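You operate a simulated robot arm through the tools that you are given. There is no shell and no other tool. Be economical: measure what you need, move in short steps, check, and stop when the job is done.

You run a simulated two-armed robot. Do the job below in one go: nothing can be reset, and whatever is moved stays where it is left.

Task
Hold the green guard steady; fit the 319 tip from the white rack, arrow toward its wings.
Fine: then hold the yellow box steady, switch it on and press START; put the guard in the grey tray; leave the black tip and the other controls.

The check looks at the end state, three seconds after you hand in, the way a careful person would. Anything else that was tipped, shoved, dropped, spilled or broken makes it a failure.

Robot
Two 7-joint arms with two-finger parallel grippers on one trunk, on a base that drives. Base frame: it is fixed to the floor where the robot stands at the start and does not move with it; the origin is under the middle of the robot, x ahead of it, y to its left, z up. Readings come in m, rad, newtons and seconds.
The left shoulder is at the start at [0.05, 0.161, 1.123], the right one opposite. With the tool pointing down near the work surface each hand reaches from about 0.24 to 0.68 m from the robot's upright axis, wherever it stands, measured 20 degrees to its own side. Places, roughly: bench pump dial [0.8, -1.5, 1.2]; bench pump switch [0.8, -1.4, 1.2]; control box button [0.5, -1.2, 1]; control box switch [0.5, -1.1, 1]; flow lever [0.8, -1.2, 1.2]; flush button [0.8, -0.2, 1]; green tip guard hole [0.5, -0.9, 0.9]; inside of the grey tray [0.7, -0.2, 0.9]; knob clamp knob [0.7, -0.7, 1.3]; lever clamp lever [0.7, -0.5, 1.3]; pad key one [0.8, -0.5, 1.1]; pad key three [0.8, -0.6, 1.1]; pad key two [0.8, -0.6, 1.1]; red air valve [0.8, -0.9, 1]; small trim knob [0.8, -0.7, 1.1]; swing arm [0.6, -1.3, 1]. Payload 3.43 kg a hand.
Tool frame (each hand has its own): the origin (TCP) lies between the finger pads and is the grasp point; the fingertips stand 0.03 m ahead of it; z points along the fingers, y is the line along which they close. The gripper opens to 0.094 m. The fingers are 0.028 m wide and 0.01 m thick; the gripper's body (0.05 by 0.096 m) begins 0.055 m behind the TCP.
Orientation is that of the tool frame in the base frame, as a unit quaternion [x, y, z, w]. With the fingers straight down and closing along the base's y, the tool's x points along the base's -x, its y along +y and its z along -z.

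Tools
- The arms move only by the tool servo_tool. It takes "left_series", "right_series" or both (then of equal length, played together; a hand with none holds still); each is a list of rows, each a list of 3 entries, a list of its own where there are three numbers: the shift along the tool's x, y, z in mm, then the turn, a rotation vector about the tool's x, y, z in rad, then the gripper command, from -1 (shut) to 1 (fully open), values between in proportion. In form: [[[x, y, z], [rx, ry, rz], jaw], ...]. A call has 1 to 12 rows; each row is the pose to reach, as a shift and turn from the pose commanded when the call began, along the tool's axes at that moment. Rows are played at 5 a second. More than 0.05 m and 0.15 rad between two rows, or a gripper value outside its range, and nothing of the call is played. Where a pose cannot be reached the arm comes as near as it can. A force on the tool above 40 N (or 10 N above the force at the start of the call, whichever is more), or a blocked arm, ends the call early, and 0.2 s more pass. The fingers move at their own pace (about 0.045 m/s each) and stop on an object; they squeeze with about 28 N. The grip force told is the motor's: it shows also when the fingers shut on nothing. Time passes only in rows, and 0.2 s behind the last, so rows that repeat a pose let the fingers close. It gives the time, the measured TCP pose, the force on the tool (base axes), the opening and the grip force at its end, in the units of the frame above (readings bear some noise), with the torque about the TCP (base axes, N m) and any sound that the robot's microphone picked up.
- Cameras (640 x 400 px; columns grow to the right, rows downward): "scene" is now at [0.1216, -0.0454, 1.284]; the picture's right is [-0.51, -0.86, 0.00], its down [-0.18, 0.10, -0.98] and it looks along [0.84, -0.49, -0.21] (base axes); focal length 214 px, centre (320, 200). "left" rides on the left gripper at [0.076, -0.014, -0.103] in its tool frame; the picture's right is [0.18, 0.98, 0.00], its down [-0.75, 0.14, -0.64] and it looks along [-0.63, 0.12, 0.77] (tool axes); focal length 243 px, centre (320, 200). "right" rides on the right gripper at [0.076, 0.014, -0.102] in its tool frame; the picture's right is [-0.18, 0.98, 0.00], its down [-0.75, -0.14, -0.64] and it looks along [-0.63, -0.12, 0.77] (tool axes); focal length 243 px, centre (320, 200). There is no depth. A picture from a camera that has moved, and an enlarged one, comes with that camera's place and axes in the base frame and with its lens.
- get_image(camera): a new picture of that camera. No time passes.
- raise_lower(by): slides the trunk up (or, below 0, down) by that many m; the arms and the scene camera ride with it, the base frame stays. It gives what a move gives, with no picture.
- steer(legs): drives the robot by 1 to 6 legs, each [ahead, left, turn to the left] in m, m and rad, along the robot's own axes; the way and the turn of a leg run together, so that a leg with both is an arc; at most 1.5 m and 3.142 rad a leg. The arms and the cameras ride along, it lands a little off, and it stops where it bumps. It gives what a move gives.
- turn_head(pan, tilt): turns the head with the scene camera to pan (to the left, within 1.396 rad either way) and tilt (down, from -0.506 to 1.204), counted from straight ahead of the robot. It gives what a move gives.
- inspect(camera, box): a new picture of the part [left, top, right, bottom] of that camera's present view, enlarged. No time passes.
- sign_off(): hands the job in; it is judged then, once.

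Work in short steps. Places have to be worked out from the pictures, the camera data and where the tool is seen: move nearer, look again, correct. Check each grasp and each placing, and mend what went wrong. You have 120 turns and 92 pictures in all, those below and enlarged ones among them. Open the grippers and draw the arms clear of the work before you hand the job in, unless the task says otherwise; then end with one line.

The tools are called after "Request:" by a JSON object that holds its "name" and its "arguments". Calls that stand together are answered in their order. servo_tool: Moves the arms, as the interface text tells. Its arguments: {"type":"object","properties":{"left_series":{"type":"array","items":{"type":"array"}},"right_series":{"type":"array","items":{"type":"array"}}},"required":[]} The other tools are called the same way: raise_lower (by) slides the trunk up or down; steer (legs) drives the base; turn_head (pan, tilt) turns the head that bears the scene camera; get_image (camera) takes a picture; inspect (camera, box) takes an enlarged picture of a part of a camera's view; sign_off () hands the job in.

At the start:

```text
t: 0.0
left_ee_pos: [0.2801, -0.0479, 1.2551]
left_orientation: [0.0, 1.0, -0.002, 0.0]
left_force: [-0.5, -0.5, -0.2]
left_ft_torque: [0.02, 0.01, -0.03]
left_finger_gap: 0.094
left_finger_force: 0.0
right_ee_pos: [0.357, -0.419, 1.1773]
right_orientation: [0.001, 1.0, 0.0, 0.0]
right_force: [-1.2, 0.0, 0.0]
right_ft_torque: [-0.01, -0.01, -0.01]
right_finger_gap: 0.0939
right_finger_force: 0.2
trunk travel left (down, up): [-0.15, 0.117]
robot x, y, heading: [0.0013, 0.0015, 0.002]
head pan, tilt: [-0.531, 0.208]
```

scene: 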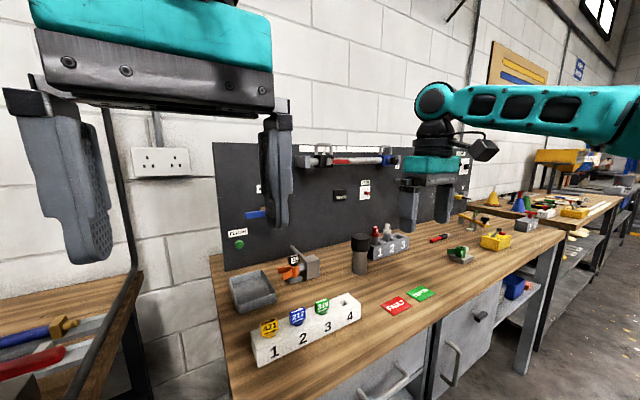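
right: 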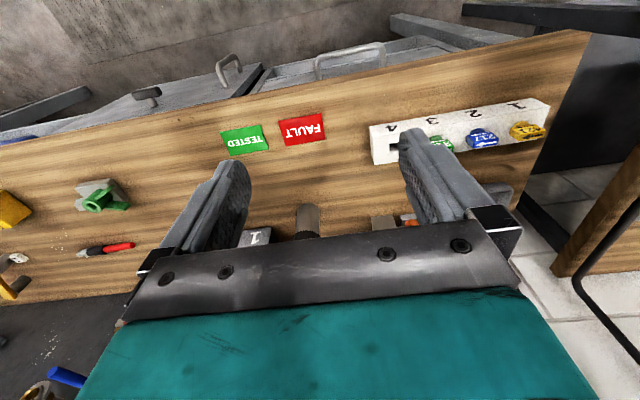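
left: 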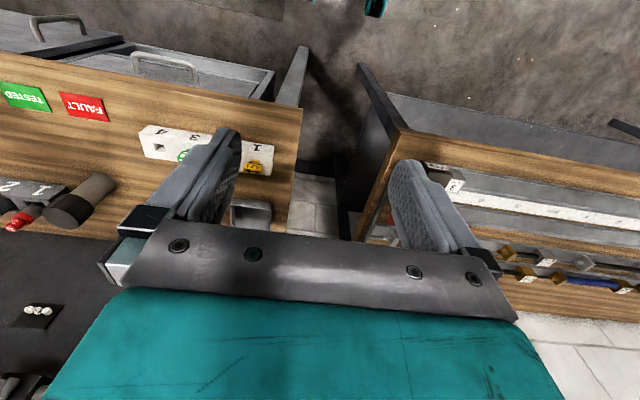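

I see the white rack with tips 421, 217, 319 and an empty slot 4, plus the green guard and the yellow box further right. I'll enlarge the key parts.

Request:
{"name": "inspect", "arguments": {"camera": "scene", "box": [220, 280, 380, 380]}}

Request:
{"name": "inspect", "arguments": {"camera": "scene", "box": [420, 190, 580, 290]}}

Request:
{"name": "inspect", "arguments": {"camera": "right", "box": [360, 80, 560, 205]}}

Request:
{"name": "inspect", "arguments": {"camera": "right", "box": [0, 150, 200, 275]}}

```text
4.00 times, centred on (300, 330) of scene
camera zoom: at [0.1216, -0.0454, 1.284], right [-0.51, -0.86, 0.0], down [-0.18, 0.1, -0.98], along [0.84, -0.49, -0.21], focal length 858 px, centre (400, -320)
```

zoom: 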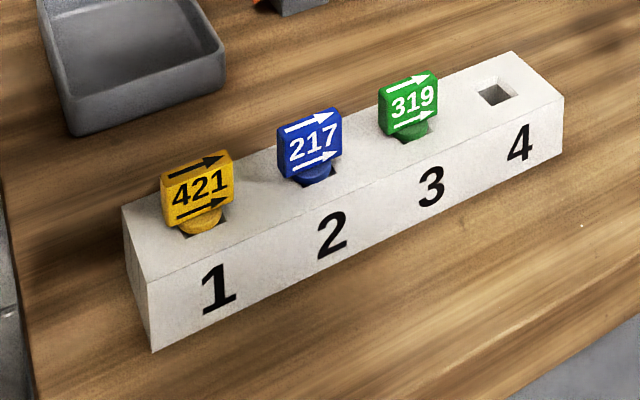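

```text
4.00 times, centred on (500, 240) of scene
camera zoom: at [0.1216, -0.0454, 1.284], right [-0.51, -0.86, 0.0], down [-0.18, 0.1, -0.98], along [0.84, -0.49, -0.21], focal length 858 px, centre (-400, 40)
```

zoom: 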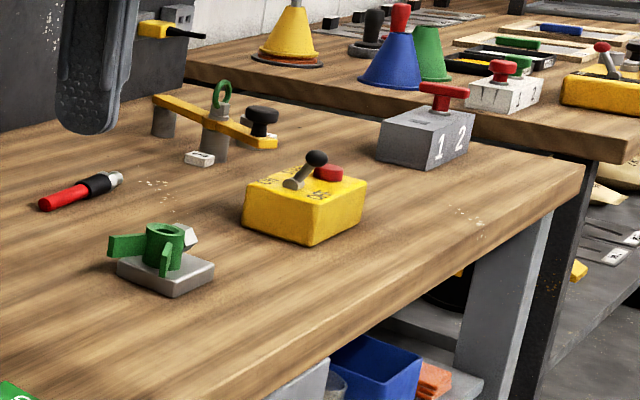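

```text
3.20 times, centred on (460, 142) of right
camera zoom: at [0.2798, -0.4037, 1.2794], right [0.19, 0.98, 0.0], down [0.75, -0.14, 0.64], along [0.63, -0.12, -0.77], focal length 776 px, centre (-128, 384)
```

zoom: 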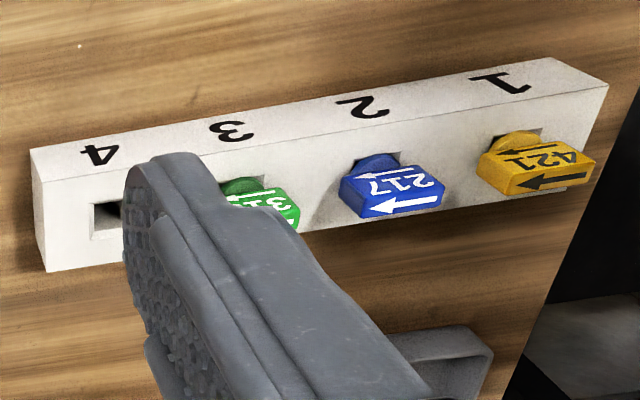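

```text
3.20 times, centred on (100, 212) of right
camera zoom: at [0.2798, -0.4037, 1.2794], right [0.19, 0.98, 0.0], down [0.75, -0.14, 0.64], along [0.63, -0.12, -0.77], focal length 776 px, centre (1024, 160)
```

zoom: 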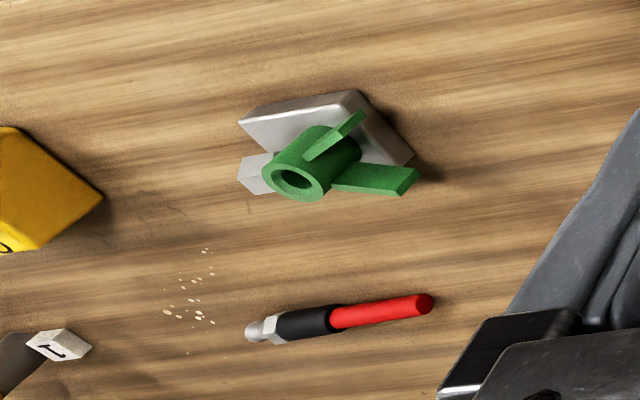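

The guard is about (0.49,-0.87) and the 319 tip about (0.505,-0.276). I'll slide the robot to its right to look at the guard more closely while keeping the rack in reach of the left arm.

Request:
{"name": "steer", "arguments": {"legs": [[0, -0.42, 0]]}}

Request:
{"name": "turn_head", "arguments": {"pan": -0.6, "tilt": 0.55}}

Request:
{"name": "get_image", "arguments": {"camera": "scene"}}

Request:
{"name": "get_image", "arguments": {"camera": "right"}}

Request:
{"name": "get_image", "arguments": {"camera": "left"}}

```text
t: 4.2
left_ee_pos: [0.2806, -0.4651, 1.2551]
left_orientation: [-0.002, 1.0, 0.0, 0.0]
left_force: [0.0, -0.4, 0.5]
left_ft_torque: [0.01, 0.0, -0.03]
left_finger_gap: 0.0939
left_finger_force: 0.0
right_ee_pos: [0.3578, -0.8358, 1.1765]
right_orientation: [0.0, 1.0, 0.0, 0.0]
right_force: [-0.6, 1.1, 0.4]
right_ft_torque: [0.02, 0.01, -0.02]
right_finger_gap: 0.0941
right_finger_force: 0.0
trunk travel left (down, up): [-0.15, 0.117]
robot x, y, heading: [-0.001, -0.4198, 0.007]
head pan, tilt: [-0.531, 0.208]
```

```text
t: 5.0
left_ee_pos: [0.2813, -0.4659, 1.2548]
left_orientation: [-0.004, 1.0, 0.0, 0.0]
left_force: [9.2, -8.4, -10.7]
left_ft_torque: [1.08, -0.05, 0.98]
left_finger_gap: 0.094
left_finger_force: 0.1
right_ee_pos: [0.3563, -0.8361, 1.1775]
right_orientation: [0.0, 1.0, 0.0, -0.001]
right_force: [-0.4, 0.1, 0.5]
right_ft_torque: [0.0, 0.01, -0.01]
right_finger_gap: 0.0941
right_finger_force: 0.0
trunk travel left (down, up): [-0.15, 0.117]
robot x, y, heading: [0.0008, -0.4191, -0.0]
head pan, tilt: [-0.6, 0.55]
```

```text
84 pictures are left
camera scene: at [0.1169, -0.4669, 1.2567], right [-0.56, -0.83, 0.0], down [-0.4, 0.27, -0.88], along [0.73, -0.49, -0.48], focal length 214 px, centre (320, 200)
```

scene: 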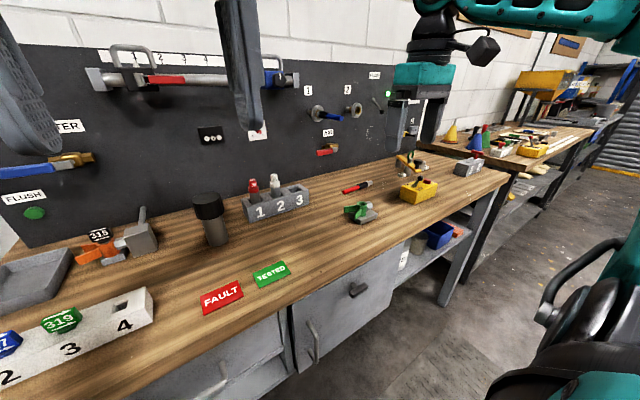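

```text
83 pictures are left
camera right: at [0.2803, -0.8214, 1.2795], right [0.18, 0.98, 0.0], down [0.75, -0.14, 0.64], along [0.63, -0.12, -0.77], focal length 243 px, centre (320, 200)
```

right: 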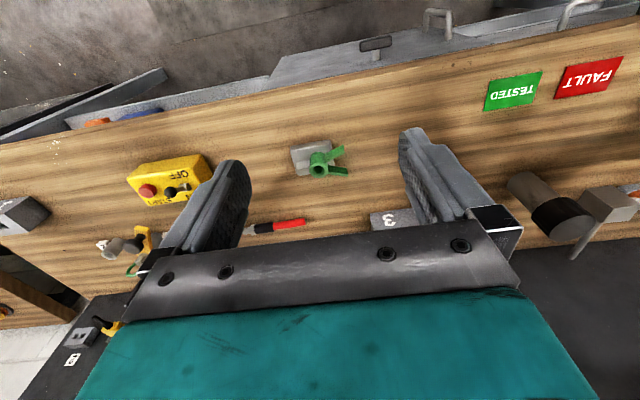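

```text
82 pictures are left
camera left: at [0.2064, -0.4812, 1.3579], right [-0.19, 0.98, 0.0], down [0.75, 0.15, 0.64], along [0.63, 0.12, -0.77], focal length 243 px, centre (320, 200)
```

left: 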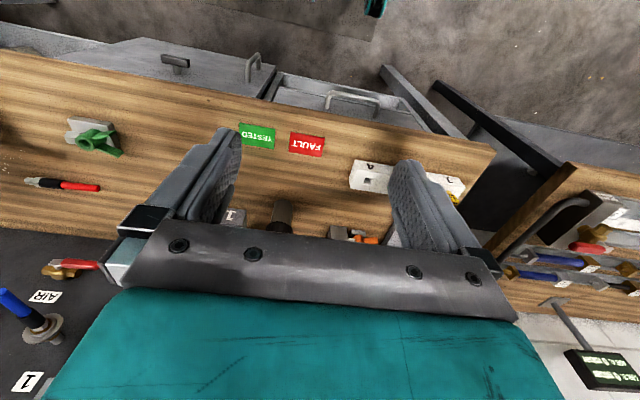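

Left hand read some force after the head turn (likely the head brushing it), so I'll keep it further from the head. Zooming on the guard and box.

Request:
{"name": "inspect", "arguments": {"camera": "right", "box": [270, 125, 366, 185]}}

Request:
{"name": "inspect", "arguments": {"camera": "scene", "box": [330, 160, 442, 230]}}

Request:
{"name": "inspect", "arguments": {"camera": "scene", "box": [0, 200, 192, 320]}}

Request:
{"name": "servo_tool", "arguments": {"left_series": [[[-40, 0, 0], [0, 0, 0], 1], [[-80, 20, 0], [0, 0, 0], 1], [[-120, 40, 0], [0, 0, 0], 1], [[-150, 80, 0], [0, 0, 0], 1]]}}

```text
6.67 times, centred on (318, 155) of right
camera zoom: at [0.2803, -0.8214, 1.2795], right [0.18, 0.98, 0.0], down [0.75, -0.14, 0.64], along [0.63, -0.12, -0.77], focal length 1618 px, centre (333, 500)
```

zoom: 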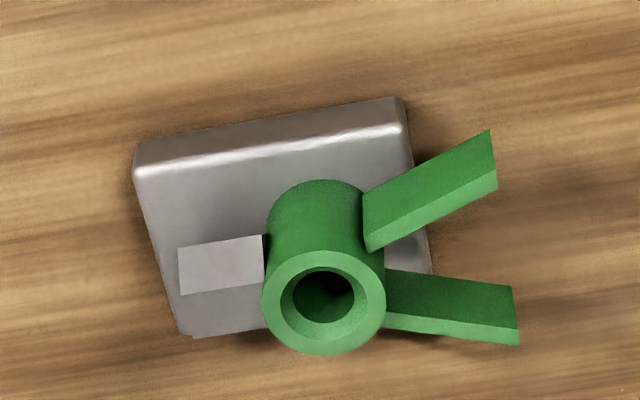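

```text
5.71 times, centred on (386, 195) of scene
camera zoom: at [0.1169, -0.4669, 1.2567], right [-0.56, -0.83, 0.0], down [-0.4, 0.27, -0.88], along [0.73, -0.49, -0.48], focal length 1226 px, centre (-57, 229)
```

zoom: 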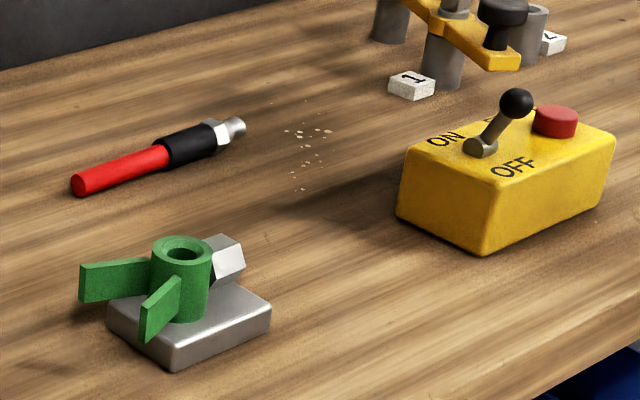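

```text
3.33 times, centred on (96, 260) of scene
camera zoom: at [0.1169, -0.4669, 1.2567], right [-0.56, -0.83, 0.0], down [-0.4, 0.27, -0.88], along [0.73, -0.49, -0.48], focal length 715 px, centre (1067, 0)
```

zoom: 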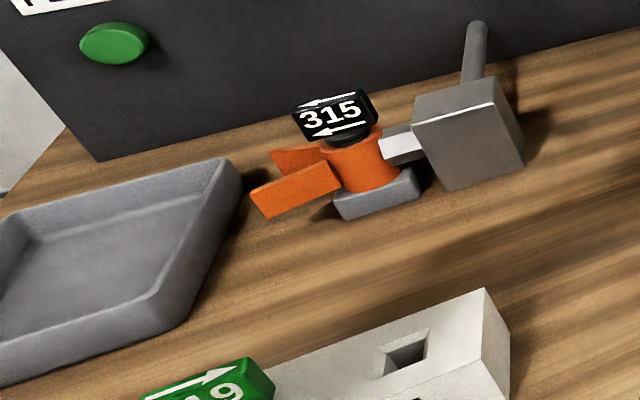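

```text
t: 6.0
left_ee_pos: [0.4297, -0.382, 1.2549]
left_orientation: [-0.001, 1.0, -0.002, 0.0]
left_force: [-0.6, 0.9, -1.0]
left_ft_torque: [-0.01, 0.01, 0.0]
left_finger_gap: 0.094
left_finger_force: 0.0
right_ee_pos: [0.3583, -0.8356, 1.1757]
right_orientation: [0.0, 1.0, -0.001, 0.0]
right_force: [-0.6, 0.5, 0.7]
right_ft_torque: [-0.02, 0.02, 0.0]
right_finger_gap: 0.0939
right_finger_force: 0.0
trunk travel left (down, up): [-0.15, 0.117]
robot x, y, heading: [0.0028, -0.416, -0.002]
head pan, tilt: [-0.6, 0.55]
```

The 315/orange assembly shows the pattern: tab plane along the wing bisector, arrow to the wings. The guard's bisector points about +y and the rack arrow about −y, so I'll pick with the wrist yawed +90° and place at −90°. Moving the left hand above the 319 tip.

Request:
{"name": "servo_tool", "arguments": {"left_series": [[[-7, 10, 12], [0, 0, -0.143], 1], [[-14, 20, 24], [0, 0, -0.286], 1], [[-21, 30, 36], [0, 0, -0.428], 1], [[-28, 40, 48], [0, 0, -0.571], 1], [[-35, 50, 60], [0, 0, -0.714], 1], [[-42, 60, 72], [0, 0, -0.857], 1], [[-49, 70, 84], [0, 0, -1.0], 1], [[-56, 80, 96], [0, 0, -1.142], 1], [[-63, 90, 108], [0, 0, -1.285], 1], [[-70, 98, 120], [0, 0, -1.428], 1], [[-75, 106, 132], [0, 0, -1.571], 1], [[-75, 106, 135], [0, 0, -1.571], 1]]}}

Request:
{"name": "get_image", "arguments": {"camera": "left"}}

Request:
{"name": "turn_head", "arguments": {"pan": 0.3, "tilt": 0.65}}

Request:
{"name": "get_image", "arguments": {"camera": "scene"}}

```text
t: 8.6
left_ee_pos: [0.5041, -0.2775, 1.1188]
left_orientation: [0.709, -0.706, 0.001, 0.0]
left_force: [-0.8, -0.2, 0.4]
left_ft_torque: [0.0, 0.01, -0.02]
left_finger_gap: 0.0938
left_finger_force: 0.0
right_ee_pos: [0.3575, -0.8373, 1.1766]
right_orientation: [0.0, 1.0, 0.0, 0.001]
right_force: [0.3, 0.4, 0.3]
right_ft_torque: [-0.02, -0.01, 0.0]
right_finger_gap: 0.0939
right_finger_force: 0.0
trunk travel left (down, up): [-0.15, 0.117]
robot x, y, heading: [-0.0, -0.419, 0.001]
head pan, tilt: [-0.6, 0.55]
```

```text
78 pictures are left
camera left: at [0.5209, -0.3553, 1.2235], right [-0.98, -0.19, 0.0], down [-0.15, 0.75, 0.64], along [-0.12, 0.63, -0.77], focal length 243 px, centre (320, 200)
```

left: 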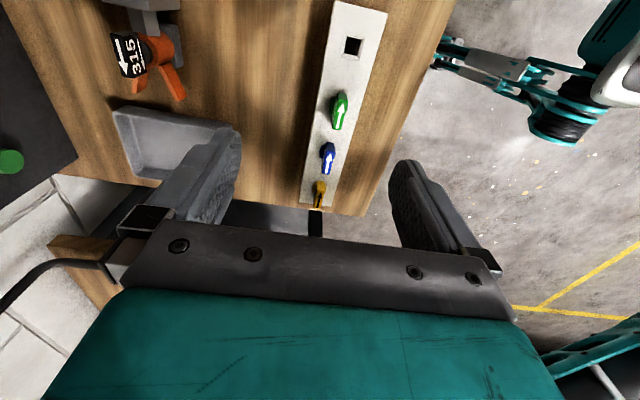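

```text
t: 9.8
left_ee_pos: [0.5057, -0.2778, 1.1201]
left_orientation: [0.708, -0.706, 0.0, 0.001]
left_force: [-1.2, -0.3, -0.5]
left_ft_torque: [0.01, 0.01, 0.01]
left_finger_gap: 0.0939
left_finger_force: 0.1
right_ee_pos: [0.3573, -0.8363, 1.1765]
right_orientation: [0.0, 1.0, 0.001, -0.001]
right_force: [0.0, 0.1, 0.3]
right_ft_torque: [-0.02, -0.01, 0.01]
right_finger_gap: 0.0941
right_finger_force: 0.0
trunk travel left (down, up): [-0.15, 0.117]
robot x, y, heading: [-0.0019, -0.421, -0.005]
head pan, tilt: [0.3, 0.649]
```

```text
77 pictures are left
camera scene: at [0.1243, -0.3907, 1.2436], right [0.3, -0.96, 0.0], down [-0.58, -0.18, -0.8], along [0.76, 0.24, -0.6], focal length 214 px, centre (320, 200)
```

scene: 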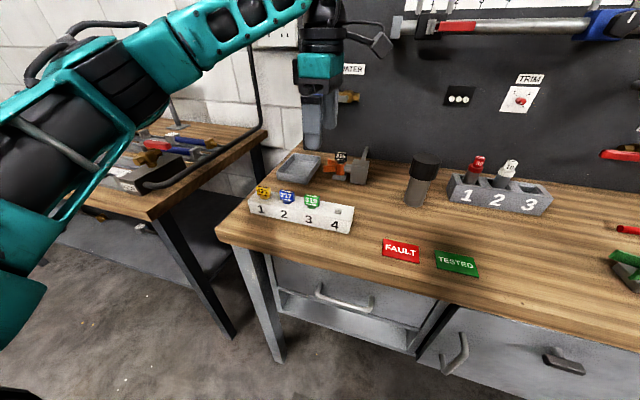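

Triangulating three views puts the 319 tab at about (0.483,-0.264,0.952), rack along y. I'll centre over it, descend partway and zoom in.

Request:
{"name": "servo_tool", "arguments": {"left_series": [[[-7, 11, 30], [0, 0, 0], 1], [[-14, 22, 70], [0, 0, 0], 1], [[-14, 22, 90], [0, 0, 0], 1], [[-14, 22, 90], [0, 0, 0], 1]]}}

Request:
{"name": "get_image", "arguments": {"camera": "left"}}

Request:
{"name": "inspect", "arguments": {"camera": "scene", "box": [240, 120, 384, 240]}}

```text
t: 10.8
left_ee_pos: [0.4817, -0.2653, 1.0297]
left_orientation: [0.708, -0.706, 0.0, 0.0]
left_force: [-0.6, -1.1, 0.2]
left_ft_torque: [-0.01, -0.02, 0.0]
left_finger_gap: 0.0938
left_finger_force: 0.2
right_ee_pos: [0.3571, -0.8365, 1.1779]
right_orientation: [0.0, 1.0, 0.0, 0.0]
right_force: [-0.2, -0.5, -0.5]
right_ft_torque: [-0.01, -0.01, 0.03]
right_finger_gap: 0.0937
right_finger_force: 0.1
trunk travel left (down, up): [-0.15, 0.117]
robot x, y, heading: [-0.0021, -0.4168, 0.006]
head pan, tilt: [0.3, 0.649]
```

```text
76 pictures are left
camera left: at [0.4982, -0.3417, 1.1334], right [-0.98, -0.19, 0.0], down [-0.14, 0.75, 0.64], along [-0.12, 0.63, -0.77], focal length 243 px, centre (320, 200)
```

left: 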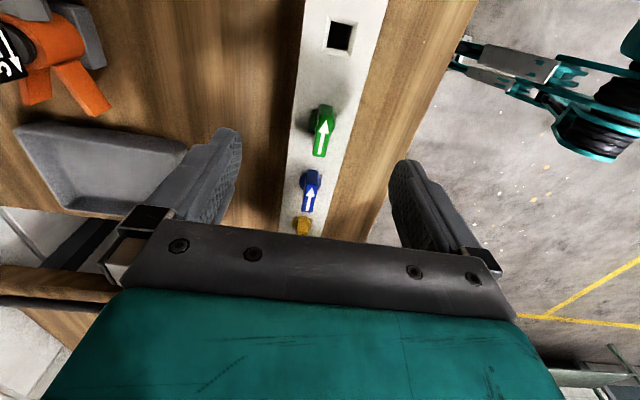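

```text
3.33 times, centred on (312, 180) of scene
camera zoom: at [0.1243, -0.3906, 1.2436], right [0.3, -0.95, 0.0], down [-0.58, -0.18, -0.8], along [0.76, 0.24, -0.6], focal length 715 px, centre (347, 267)
```

zoom: 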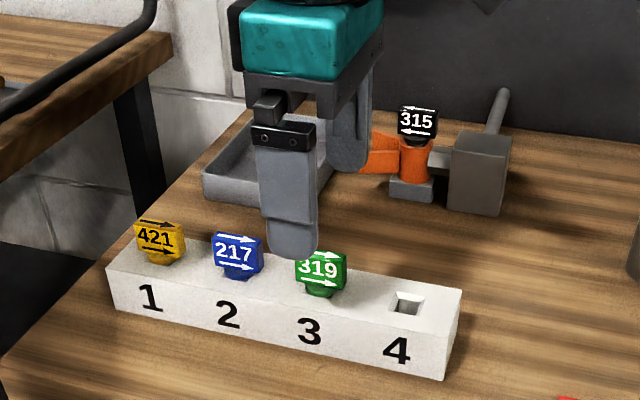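

The tab is centred under the gripper, spanning z ≈ 0.945–0.970. I'll descend so the fingertips sit near 0.948, and close.

Request:
{"name": "servo_tool", "arguments": {"left_series": [[[0, 0, 25], [0, 0, 0], 1], [[0, 0, 52], [0, 0, 0], 1], [[0, 0, 52], [0, 0, 0], -1], [[0, 0, 52], [0, 0, 0], -1], [[0, 0, 52], [0, 0, 0], -1], [[0, 0, 52], [0, 0, 0], -1], [[0, 0, 52], [0, 0, 0], -1], [[0, 0, 52], [0, 0, 0], -1]]}}

Request:
{"name": "get_image", "arguments": {"camera": "left"}}

Request:
{"name": "inspect", "arguments": {"camera": "scene", "box": [240, 120, 384, 240]}}

```text
t: 12.6
left_ee_pos: [0.4825, -0.2659, 0.9778]
left_orientation: [0.708, -0.706, 0.0, 0.001]
left_force: [-3.1, 0.2, -1.1]
left_ft_torque: [0.0, 0.16, 0.0]
left_finger_gap: 0.0098
left_finger_force: 27.6
right_ee_pos: [0.3555, -0.8349, 1.1775]
right_orientation: [0.0, 1.0, 0.0, 0.001]
right_force: [-0.2, 0.8, 0.8]
right_ft_torque: [0.01, 0.0, -0.02]
right_finger_gap: 0.094
right_finger_force: 0.0
trunk travel left (down, up): [-0.15, 0.117]
robot x, y, heading: [-0.0032, -0.4162, -0.003]
head pan, tilt: [0.3, 0.649]
```

```text
74 pictures are left
camera left: at [0.4979, -0.3421, 1.0814], right [-0.98, -0.19, 0.0], down [-0.14, 0.75, 0.64], along [-0.12, 0.63, -0.77], focal length 243 px, centre (320, 200)
```

left: 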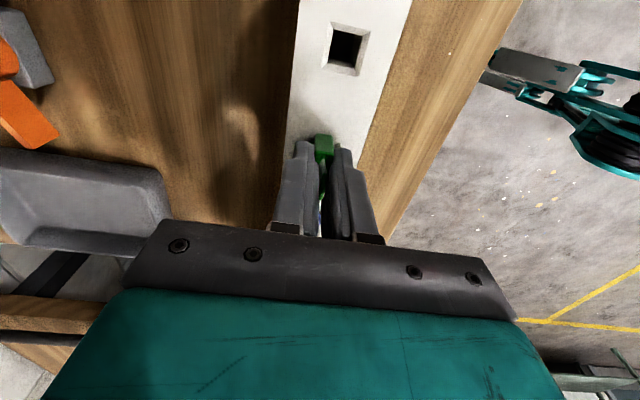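

```text
3.33 times, centred on (312, 180) of scene
camera zoom: at [0.124, -0.3905, 1.2436], right [0.3, -0.95, 0.0], down [-0.58, -0.18, -0.8], along [0.76, 0.24, -0.6], focal length 715 px, centre (347, 267)
```

zoom: 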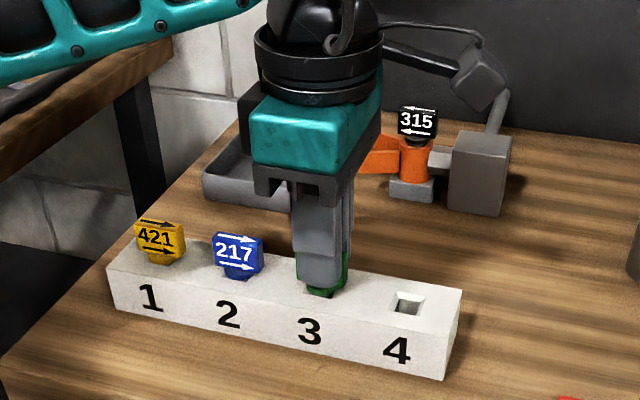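

The tab is gripped (gap 9.8 mm). Lifting it straight up out of the rack.

Request:
{"name": "servo_tool", "arguments": {"left_series": [[[0, 0, -20], [0, 0, 0], -1], [[0, 0, -50], [0, 0, 0], -1], [[0, 0, -95], [0, 0, 0], -1], [[0, 0, -140], [0, 0, 0], -1], [[0, 0, -140], [0, 0, 0], -1]]}}

Request:
{"name": "get_image", "arguments": {"camera": "scene"}}

```text
t: 13.8
left_ee_pos: [0.4826, -0.2649, 1.1185]
left_orientation: [0.708, -0.706, 0.0, 0.0]
left_force: [0.1, 0.8, -0.2]
left_ft_torque: [0.0, -0.04, -0.02]
left_finger_gap: 0.0098
left_finger_force: 28.5
right_ee_pos: [0.3573, -0.8371, 1.1761]
right_orientation: [0.0, 1.0, 0.0, 0.0]
right_force: [0.6, -0.7, 0.0]
right_ft_torque: [-0.01, 0.05, -0.02]
right_finger_gap: 0.0941
right_finger_force: 0.0
trunk travel left (down, up): [-0.15, 0.117]
robot x, y, heading: [0.0029, -0.4166, 0.003]
head pan, tilt: [0.3, 0.649]
```

```text
72 pictures are left
camera scene: at [0.1245, -0.3905, 1.2436], right [0.3, -0.95, 0.0], down [-0.58, -0.18, -0.8], along [0.76, 0.24, -0.6], focal length 214 px, centre (320, 200)
```

scene: 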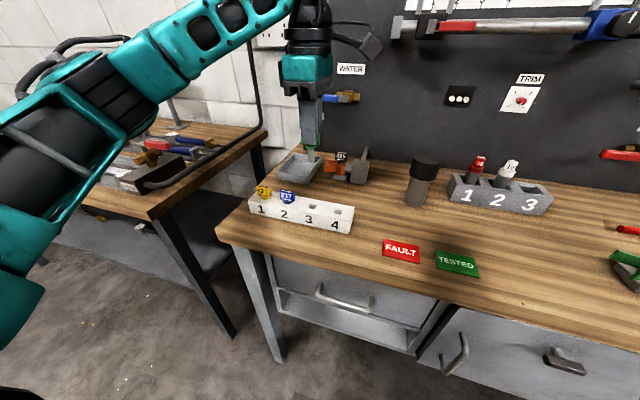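

Tip is out. Driving right to bring the guard in front of both arms.

Request:
{"name": "steer", "arguments": {"legs": [[0, -0.38, 0]]}}

Request:
{"name": "turn_head", "arguments": {"pan": -0.3, "tilt": 0.65}}

Request:
{"name": "get_image", "arguments": {"camera": "scene"}}

Request:
{"name": "get_image", "arguments": {"camera": "right"}}

```text
t: 17.8
left_ee_pos: [0.4824, -0.6478, 1.1195]
left_orientation: [-0.707, 0.707, -0.001, 0.0]
left_force: [0.0, -0.3, -0.6]
left_ft_torque: [-0.01, 0.03, -0.02]
left_finger_gap: 0.01
left_finger_force: 28.4
right_ee_pos: [0.3551, -1.2191, 1.1773]
right_orientation: [0.002, 1.0, 0.0, 0.0]
right_force: [-0.4, -0.9, 0.5]
right_ft_torque: [0.0, 0.02, 0.03]
right_finger_gap: 0.0942
right_finger_force: 0.1
trunk travel left (down, up): [-0.15, 0.117]
robot x, y, heading: [-0.0017, -0.8017, -0.004]
head pan, tilt: [0.3, 0.649]
```

```text
t: 18.8
left_ee_pos: [0.4817, -0.6488, 1.1184]
left_orientation: [0.707, -0.707, 0.0, 0.0]
left_force: [-0.2, -0.9, -0.9]
left_ft_torque: [-0.01, 0.02, 0.01]
left_finger_gap: 0.0097
left_finger_force: 27.7
right_ee_pos: [0.3558, -1.2187, 1.177]
right_orientation: [0.001, 1.0, 0.0, 0.0]
right_force: [-0.1, -0.4, 0.0]
right_ft_torque: [-0.03, 0.0, 0.0]
right_finger_gap: 0.094
right_finger_force: 0.1
trunk travel left (down, up): [-0.15, 0.117]
robot x, y, heading: [-0.0009, -0.7992, -0.002]
head pan, tilt: [-0.3, 0.649]
```

```text
71 pictures are left
camera scene: at [0.124, -0.8239, 1.2436], right [-0.3, -0.95, 0.0], down [-0.58, 0.18, -0.8], along [0.76, -0.24, -0.6], focal length 214 px, centre (320, 200)
```

scene: 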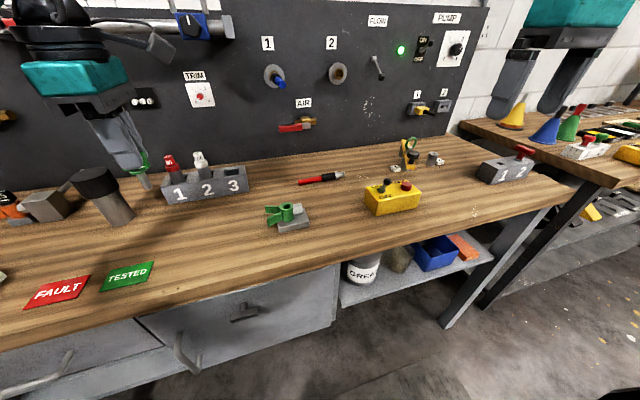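

```text
70 pictures are left
camera right: at [0.2787, -1.204, 1.2794], right [0.19, 0.98, 0.0], down [0.75, -0.14, 0.64], along [0.63, -0.12, -0.77], focal length 243 px, centre (320, 200)
```

right: 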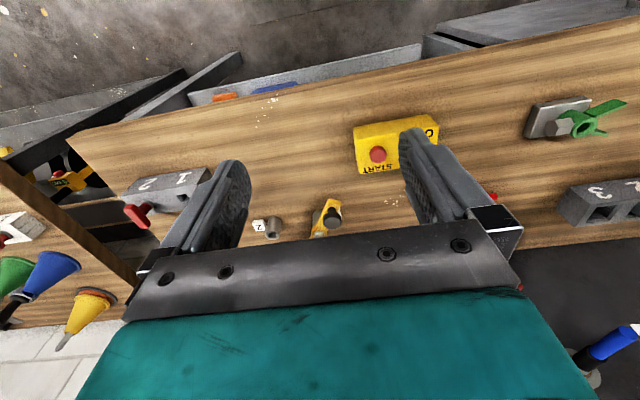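

Request:
{"name": "inspect", "arguments": {"camera": "scene", "box": [250, 185, 330, 240]}}

Request:
{"name": "inspect", "arguments": {"camera": "scene", "box": [350, 165, 446, 225]}}

Request:
{"name": "inspect", "arguments": {"camera": "right", "box": [510, 80, 640, 160]}}

```text
7.27 times, centred on (290, 212) of scene
camera zoom: at [0.124, -0.8239, 1.2436], right [-0.3, -0.95, 0.0], down [-0.58, 0.18, -0.8], along [0.76, -0.24, -0.6], focal length 1560 px, centre (538, 109)
```

zoom: 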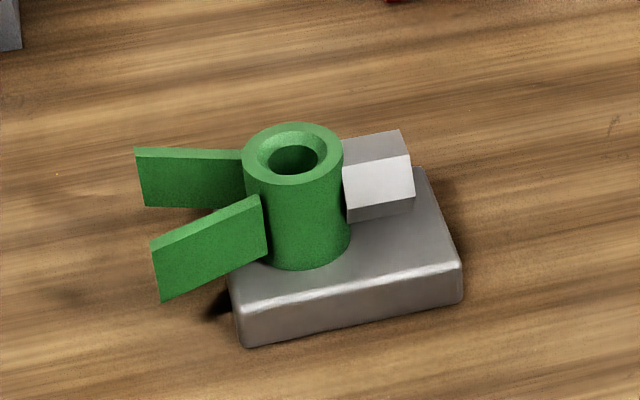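

```text
6.67 times, centred on (398, 195) of scene
camera zoom: at [0.124, -0.8239, 1.2436], right [-0.3, -0.95, 0.0], down [-0.58, 0.18, -0.8], along [0.76, -0.24, -0.6], focal length 1430 px, centre (-200, 233)
```

zoom: 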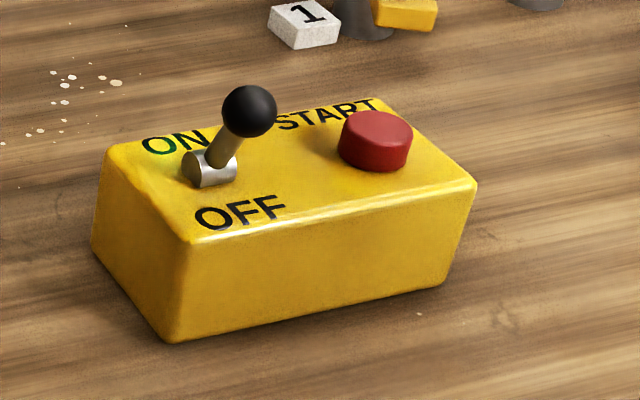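

```text
4.92 times, centred on (575, 120) of right
camera zoom: at [0.2787, -1.204, 1.2794], right [0.19, 0.98, 0.0], down [0.75, -0.14, 0.64], along [0.63, -0.12, -0.77], focal length 1194 px, centre (-935, 594)
```

zoom: 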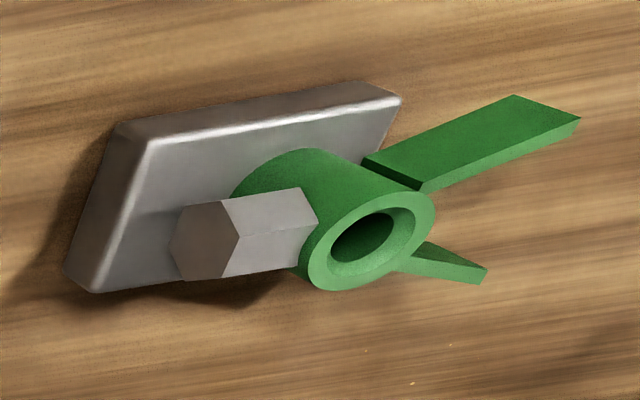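

Triangulation: hole centre ≈ (0.476,-0.861,0.966), table ≈ 0.913, grey foot ≈ y −0.905…−0.84. Plan: the right hand grips the foot from −y, tilted 45°, fingers closing along x; first yaw it −90° en route.

Request:
{"name": "servo_tool", "arguments": {"right_series": [[[-11, 19, 2], [0, 0, 0.143], 1], [[-22, 38, 4], [0, 0, 0.286], 1], [[-33, 57, 6], [0, 0, 0.428], 1], [[-44, 76, 8], [0, 0, 0.571], 1], [[-55, 95, 10], [0, 0, 0.714], 1], [[-66, 114, 12], [0, 0, 0.857], 1], [[-77, 133, 14], [0, 0, 1.0], 1], [[-88, 152, 16], [0, 0, 1.142], 1], [[-99, 171, 18], [0, 0, 1.285], 1], [[-110, 190, 20], [0, 0, 1.428], 1], [[-120, 209, 22], [0, 0, 1.571], 1], [[-120, 209, 22], [0, 0, 1.571], 1]]}}

Request:
{"name": "servo_tool", "arguments": {"right_series": [[[0, 0, 0], [0, 0.14, 0], 1], [[0, 0, 0], [0, 0.28, 0], 1], [[0, 0, 10], [0, 0.42, 0], 1], [[0, 0, 20], [0, 0.56, 0], 1], [[0, 0, 30], [0, 0.7, 0], 1], [[0, 0, 40], [0, 0.785, 0], 1], [[0, 0, 40], [0, 0.785, 0], 1]]}}

Request:
{"name": "get_image", "arguments": {"camera": "right"}}

Request:
{"name": "get_image", "arguments": {"camera": "scene"}}

```text
t: 21.4
left_ee_pos: [0.4817, -0.6477, 1.1188]
left_orientation: [-0.707, 0.707, 0.0, -0.001]
left_force: [-0.4, 0.6, -0.9]
left_ft_torque: [-0.01, -0.02, 0.01]
left_finger_gap: 0.0098
left_finger_force: 28.2
right_ee_pos: [0.4773, -1.0101, 1.1548]
right_orientation: [0.709, 0.706, -0.001, 0.001]
right_force: [-0.7, -0.3, 0.6]
right_ft_torque: [0.03, -0.01, 0.0]
right_finger_gap: 0.0942
right_finger_force: 0.0
trunk travel left (down, up): [-0.15, 0.117]
robot x, y, heading: [-0.0022, -0.8022, -0.003]
head pan, tilt: [-0.3, 0.649]
```

```text
t: 22.9
left_ee_pos: [0.4813, -0.648, 1.118]
left_orientation: [0.707, -0.707, 0.001, 0.001]
left_force: [-0.1, 0.7, -1.3]
left_ft_torque: [0.03, 0.01, 0.03]
left_finger_gap: 0.0098
left_finger_force: 27.8
right_ee_pos: [0.4758, -1.011, 1.1162]
right_orientation: [0.654, 0.652, 0.271, -0.27]
right_force: [-0.5, -0.4, -0.5]
right_ft_torque: [0.04, 0.0, -0.01]
right_finger_gap: 0.0941
right_finger_force: 0.0
trunk travel left (down, up): [-0.15, 0.117]
robot x, y, heading: [-0.0009, -0.8013, -0.0]
head pan, tilt: [-0.3, 0.649]
```

```text
66 pictures are left
camera right: at [0.489, -1.0289, 1.2412], right [0.98, -0.13, -0.13], down [-0.15, -0.99, -0.08], along [-0.12, 0.1, -0.99], focal length 243 px, centre (320, 200)
```

right: 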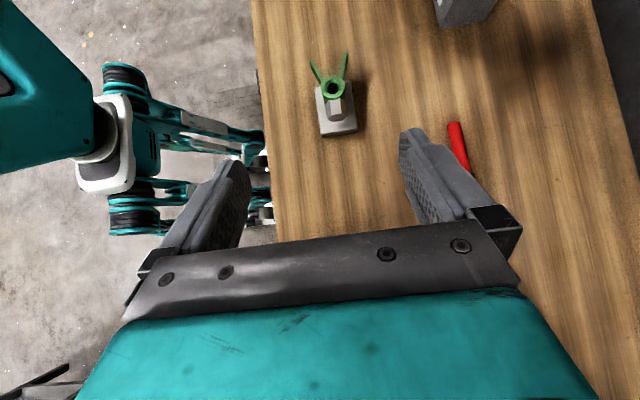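

```text
65 pictures are left
camera scene: at [0.124, -0.8239, 1.2436], right [-0.3, -0.95, 0.0], down [-0.58, 0.18, -0.8], along [0.76, -0.24, -0.6], focal length 214 px, centre (320, 200)
```

scene: 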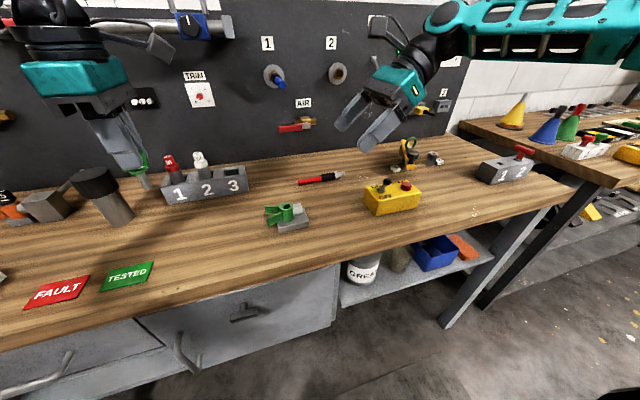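

The right camera now looks nearly straight down at the guard; zooming for precise geometry.

Request:
{"name": "inspect", "arguments": {"camera": "right", "box": [288, 45, 384, 145]}}

```text
4.00 times, centred on (336, 95) of right
camera zoom: at [0.489, -1.0289, 1.2412], right [0.98, -0.13, -0.13], down [-0.15, -0.99, -0.08], along [-0.12, 0.1, -0.99], focal length 970 px, centre (256, 620)
```

zoom: 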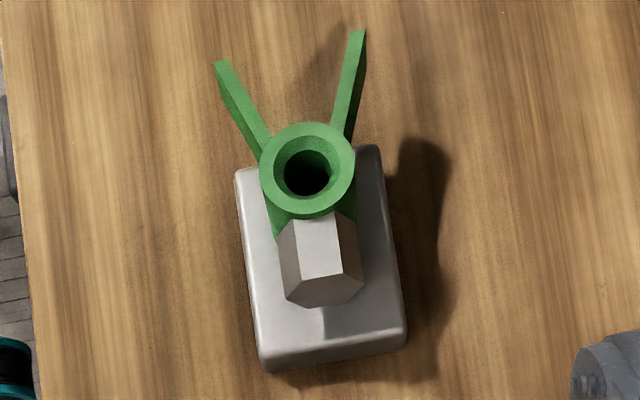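

Overhead view gives guard axis x≈0.490, y≈−0.860, foot width 47 mm ending at y≈−0.907, wings symmetric about +y; table probably nearer 0.90. Moving the right hand to a pre-grasp point behind the foot.

Request:
{"name": "servo_tool", "arguments": {"right_series": [[[-14, 4, 31], [0, 0, 0], 1], [[-28, 8, 62], [0, 0, 0], 1], [[-42, 12, 93], [0, 0, 0], 1], [[-55, 14, 125], [0, 0, 0], 1], [[-55, 14, 125], [0, 0, 0], 1]]}}

Request:
{"name": "get_image", "arguments": {"camera": "right"}}

Request:
{"name": "inspect", "arguments": {"camera": "scene", "box": [240, 130, 440, 255]}}

```text
t: 24.1
left_ee_pos: [0.4834, -0.6472, 1.1189]
left_orientation: [-0.706, 0.708, 0.0, -0.001]
left_force: [0.1, 0.6, 0.2]
left_ft_torque: [-0.01, -0.01, -0.02]
left_finger_gap: 0.0099
left_finger_force: 28.2
right_ee_pos: [0.4894, -0.9603, 0.9871]
right_orientation: [0.655, 0.652, 0.271, -0.269]
right_force: [-0.1, 0.4, 0.6]
right_ft_torque: [0.0, 0.0, 0.02]
right_finger_gap: 0.0942
right_finger_force: 0.0
trunk travel left (down, up): [-0.15, 0.117]
robot x, y, heading: [-0.0026, -0.8012, -0.001]
head pan, tilt: [-0.3, 0.649]
```

```text
63 pictures are left
camera right: at [0.5037, -0.9794, 1.1137], right [0.98, -0.13, -0.13], down [-0.15, -0.99, -0.08], along [-0.12, 0.1, -0.99], focal length 243 px, centre (320, 200)
```

right: 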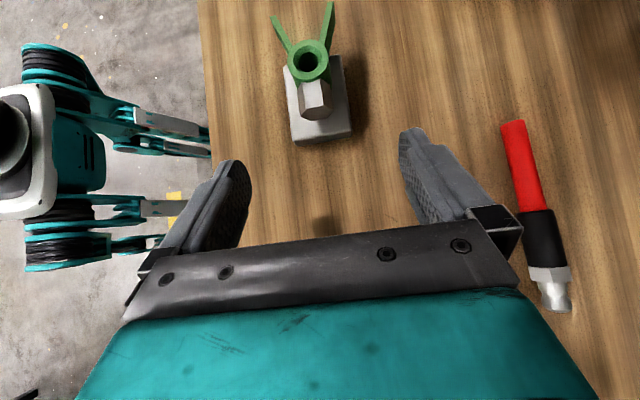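

```text
3.20 times, centred on (340, 192) of scene
camera zoom: at [0.1239, -0.824, 1.2436], right [-0.3, -0.95, 0.0], down [-0.58, 0.18, -0.8], along [0.76, -0.24, -0.6], focal length 686 px, centre (256, 224)
```

zoom: 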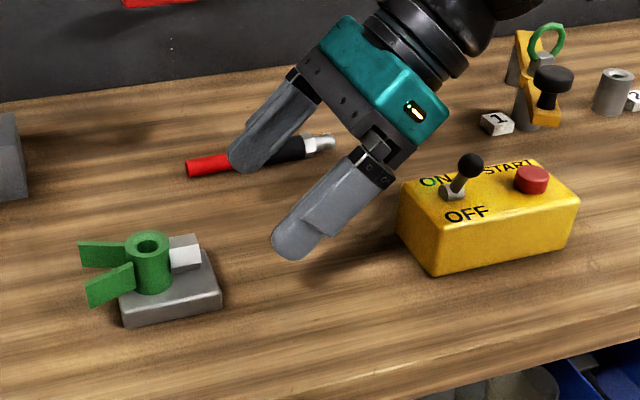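

Refined hole (0.491,-0.861,≈0.945). Advancing along the approach carefully, watching for table contact.

Request:
{"name": "servo_tool", "arguments": {"right_series": [[[0, 1, 25], [0, 0, 0], 1], [[0, 1, 45], [0, 0, 0], 1], [[0, 1, 60], [0, 0, 0], 1], [[0, 1, 70], [0, 0, 0], 1], [[0, 1, 70], [0, 0, 0], 1]]}}

Request:
{"name": "get_image", "arguments": {"camera": "right"}}

Request:
{"name": "inspect", "arguments": {"camera": "scene", "box": [240, 170, 352, 240]}}

```text
t: 25.4
left_ee_pos: [0.4817, -0.6479, 1.119]
left_orientation: [0.707, -0.707, 0.0, 0.0]
left_force: [-0.1, 0.4, -0.4]
left_ft_torque: [0.02, -0.06, 0.02]
left_finger_gap: 0.0098
left_finger_force: 27.9
right_ee_pos: [0.4934, -0.9116, 0.9381]
right_orientation: [0.655, 0.651, 0.272, -0.269]
right_force: [-0.2, 0.7, -1.2]
right_ft_torque: [-0.01, 0.01, 0.01]
right_finger_gap: 0.0939
right_finger_force: 0.0
trunk travel left (down, up): [-0.15, 0.117]
robot x, y, heading: [0.0036, -0.7963, -0.003]
head pan, tilt: [-0.3, 0.649]
```

```text
61 pictures are left
camera right: at [0.5056, -0.9293, 1.0645], right [0.98, -0.13, -0.13], down [-0.15, -0.99, -0.08], along [-0.12, 0.1, -0.99], focal length 243 px, centre (320, 200)
```

right: 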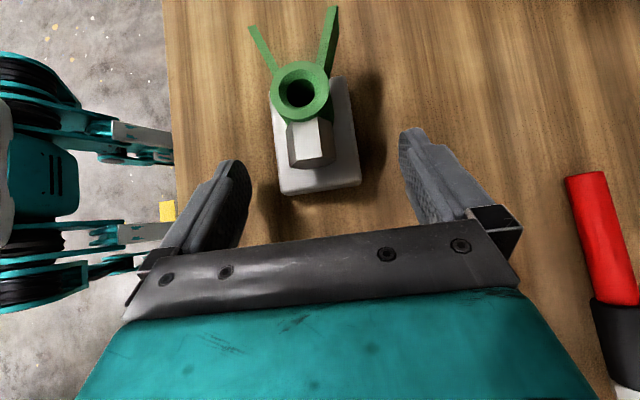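

```text
5.71 times, centred on (296, 205) of scene
camera zoom: at [0.124, -0.824, 1.2436], right [-0.3, -0.95, 0.0], down [-0.58, 0.18, -0.8], along [0.76, -0.24, -0.6], focal length 1226 px, centre (457, 171)
```

zoom: 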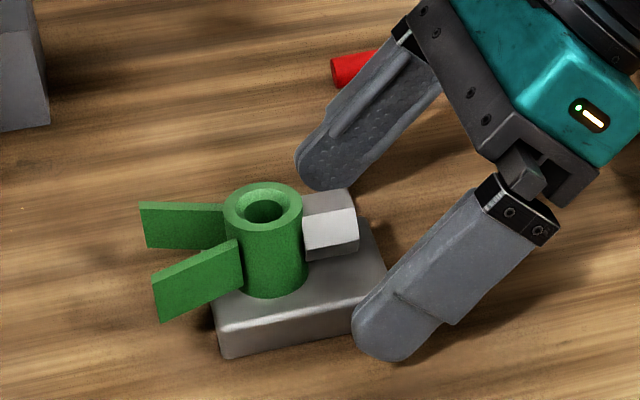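

Fingertips are at the foot's end, centred. Advancing ~13 mm more and closing gently.

Request:
{"name": "servo_tool", "arguments": {"right_series": [[[0, -1, 7], [0, 0, 0], 1], [[0, -1, 13], [0, 0, 0], 1], [[0, -1, 13], [0, 0, 0], 1]]}}

Request:
{"name": "servo_tool", "arguments": {"right_series": [[[0, 0, 0], [0, 0, 0], -1], [[0, 0, 0], [0, 0, 0], -1], [[0, 0, 0], [0, 0, 0], -1], [[0, 0, 0], [0, 0, 0], -1], [[0, 0, 0], [0, 0, 0], -1]]}}

Request:
{"name": "inspect", "arguments": {"camera": "scene", "box": [240, 170, 352, 240]}}

Request:
{"name": "get_image", "arguments": {"camera": "right"}}

```text
t: 26.1
left_ee_pos: [0.4818, -0.6475, 1.1176]
left_orientation: [-0.707, 0.707, 0.0, 0.0]
left_force: [-0.4, 0.0, 0.3]
left_ft_torque: [0.0, -0.02, 0.0]
left_finger_gap: 0.0098
left_finger_force: 27.6
right_ee_pos: [0.4868, -0.9029, 0.9319]
right_orientation: [0.655, 0.652, 0.271, -0.268]
right_force: [-0.2, 1.3, 0.4]
right_ft_torque: [0.0, 0.06, 0.0]
right_finger_gap: 0.094
right_finger_force: 0.2
right hand out of reach, approached as far as the arm can: row 2, 3
trunk travel left (down, up): [-0.15, 0.117]
robot x, y, heading: [-0.0004, -0.7971, -0.001]
head pan, tilt: [-0.3, 0.649]
```

```text
t: 27.4
left_ee_pos: [0.4815, -0.648, 1.1184]
left_orientation: [-0.707, 0.707, -0.001, -0.001]
left_force: [0.5, 0.5, 0.0]
left_ft_torque: [-0.03, 0.04, 0.0]
left_finger_gap: 0.0099
left_finger_force: 28.3
right_ee_pos: [0.4879, -0.9024, 0.9335]
right_orientation: [0.656, 0.652, 0.272, -0.268]
right_force: [1.6, 0.1, 0.6]
right_ft_torque: [0.0, -0.02, -0.07]
right_finger_gap: 0.0518
right_finger_force: 28.0
trunk travel left (down, up): [-0.15, 0.117]
robot x, y, heading: [0.0023, -0.8001, -0.005]
head pan, tilt: [-0.3, 0.649]
```

```text
5.71 times, centred on (296, 205) of scene
camera zoom: at [0.1241, -0.824, 1.2436], right [-0.3, -0.95, 0.0], down [-0.58, 0.18, -0.8], along [0.76, -0.24, -0.6], focal length 1226 px, centre (457, 171)
```

zoom: 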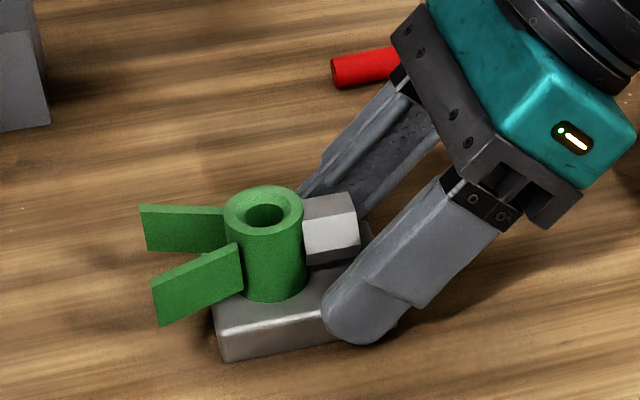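

```text
58 pictures are left
camera right: at [0.5007, -0.9212, 1.0599], right [0.98, -0.14, -0.13], down [-0.15, -0.99, -0.08], along [-0.12, 0.09, -0.99], focal length 243 px, centre (320, 200)
```

right: 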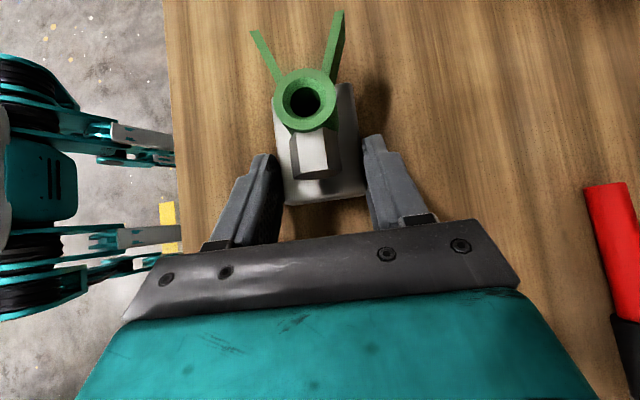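

The guard is held firmly (gap 51.8 mm, hole ≈ (0.488,-0.859,0.947)). Now rotating the left hand 180° at height so the arrow points +y.

Request:
{"name": "servo_tool", "arguments": {"left_series": [[[0, 0, 0], [0, 0, 0.145], -1], [[0, 0, 0], [0, 0, 0.29], -1], [[0, 0, 0], [0, 0, 0.435], -1], [[0, 0, 0], [0, 0, 0.58], -1], [[0, 0, 0], [0, 0, 0.725], -1], [[0, 0, 0], [0, 0, 0.87], -1], [[0, 0, 0], [0, 0, 1.015], -1], [[0, 0, 0], [0, 0, 1.16], -1], [[0, 0, 0], [0, 0, 1.305], -1], [[0, 0, 0], [0, 0, 1.45], -1], [[0, 0, 0], [0, 0, 1.571], -1], [[0, 0, 0], [0, 0, 1.571], -1]]}}

Request:
{"name": "servo_tool", "arguments": {"left_series": [[[0, 0, 0], [0, 0, 0.145], -1], [[0, 0, 0], [0, 0, 0.29], -1], [[0, 0, 0], [0, 0, 0.435], -1], [[0, 0, 0], [0, 0, 0.58], -1], [[0, 0, 0], [0, 0, 0.725], -1], [[0, 0, 0], [0, 0, 0.87], -1], [[0, 0, 0], [0, 0, 1.015], -1], [[0, 0, 0], [0, 0, 1.16], -1], [[0, 0, 0], [0, 0, 1.305], -1], [[0, 0, 0], [0, 0, 1.45], -1], [[0, 0, 0], [0, 0, 1.571], -1], [[0, 0, 0], [0, 0, 1.571], -1]]}}

Request:
{"name": "get_image", "arguments": {"camera": "left"}}

Request:
{"name": "inspect", "arguments": {"camera": "scene", "box": [60, 80, 220, 200]}}

```text
t: 29.9
left_ee_pos: [0.4825, -0.6482, 1.1181]
left_orientation: [0.001, 1.0, -0.001, 0.0]
left_force: [-0.5, 0.7, 0.3]
left_ft_torque: [0.01, 0.05, 0.0]
left_finger_gap: 0.0097
left_finger_force: 28.3
right_ee_pos: [0.4869, -0.903, 0.9341]
right_orientation: [0.655, 0.653, 0.27, -0.269]
right_force: [2.1, -0.2, 2.4]
right_ft_torque: [0.04, -0.03, -0.11]
right_finger_gap: 0.0516
right_finger_force: 28.3
trunk travel left (down, up): [-0.15, 0.117]
robot x, y, heading: [0.002, -0.7976, -0.002]
head pan, tilt: [-0.3, 0.649]
```

```text
t: 32.5
left_ee_pos: [0.3144, -0.7244, 1.0962]
left_orientation: [0.708, 0.706, -0.001, 0.001]
left_force: [-0.7, -1.0, -0.3]
left_ft_torque: [0.0, -0.01, 0.0]
left_finger_gap: 0.0098
left_finger_force: 28.0
left hand out of reach, approached as far as the arm can: row 6, 7, 8, 9, 10, 11, 12
right_ee_pos: [0.4866, -0.9038, 0.9329]
right_orientation: [0.655, 0.652, 0.271, -0.268]
right_force: [0.3, -0.5, 2.1]
right_ft_torque: [0.01, -0.06, -0.03]
right_finger_gap: 0.0515
right_finger_force: 28.3
trunk travel left (down, up): [-0.15, 0.117]
robot x, y, heading: [0.0015, -0.7997, -0.0]
head pan, tilt: [-0.3, 0.649]
```

```text
57 pictures are left
camera left: at [0.3026, -0.6496, 1.1998], right [0.98, 0.18, 0.0], down [0.14, -0.75, 0.64], along [0.12, -0.63, -0.77], focal length 243 px, centre (320, 200)
```

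left: 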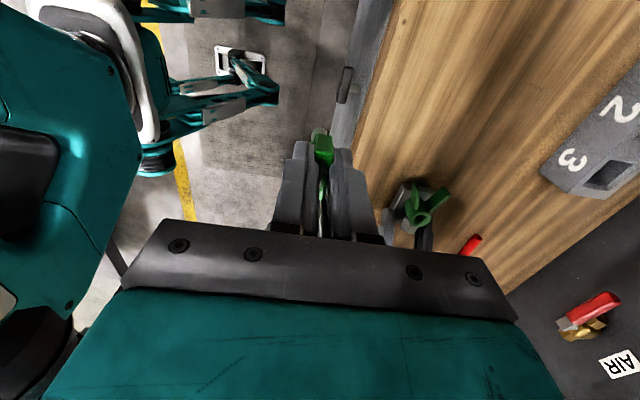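

```text
3.33 times, centred on (140, 140) of scene
camera zoom: at [0.1239, -0.824, 1.2436], right [-0.3, -0.95, 0.0], down [-0.58, 0.18, -0.8], along [0.76, -0.24, -0.6], focal length 715 px, centre (920, 400)
```

zoom: 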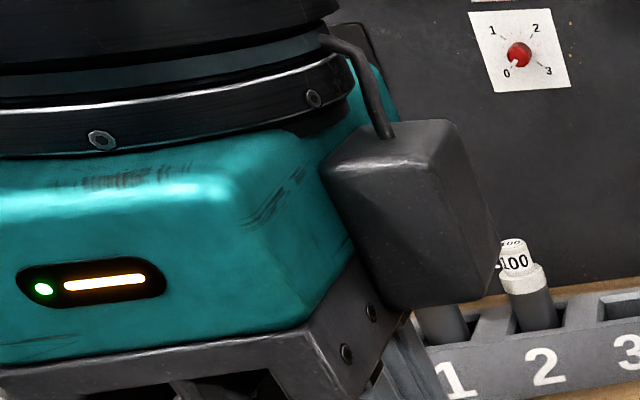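

Orientation reached, but at the present spot the arm sits at its limit. Testing a small shift toward the guard to see how reach develops.

Request:
{"name": "servo_tool", "arguments": {"left_series": [[[-25, 0, 0], [0, 0, 0], -1], [[-50, 0, 0], [0, 0, 0], -1], [[-50, 0, 0], [0, 0, 0], -1]]}}

```text
t: 33.4
left_ee_pos: [0.3148, -0.7766, 1.0961]
left_orientation: [0.707, 0.707, 0.0, 0.0]
left_force: [-0.2, 0.1, 0.0]
left_ft_torque: [-0.02, 0.0, -0.01]
left_finger_gap: 0.0099
left_finger_force: 27.7
right_ee_pos: [0.487, -0.9031, 0.9341]
right_orientation: [0.656, 0.652, 0.271, -0.268]
right_force: [-0.3, 0.9, 2.7]
right_ft_torque: [0.01, 0.03, -0.07]
right_finger_gap: 0.0517
right_finger_force: 28.1
trunk travel left (down, up): [-0.15, 0.117]
robot x, y, heading: [-0.0024, -0.8013, -0.003]
head pan, tilt: [-0.3, 0.649]
```

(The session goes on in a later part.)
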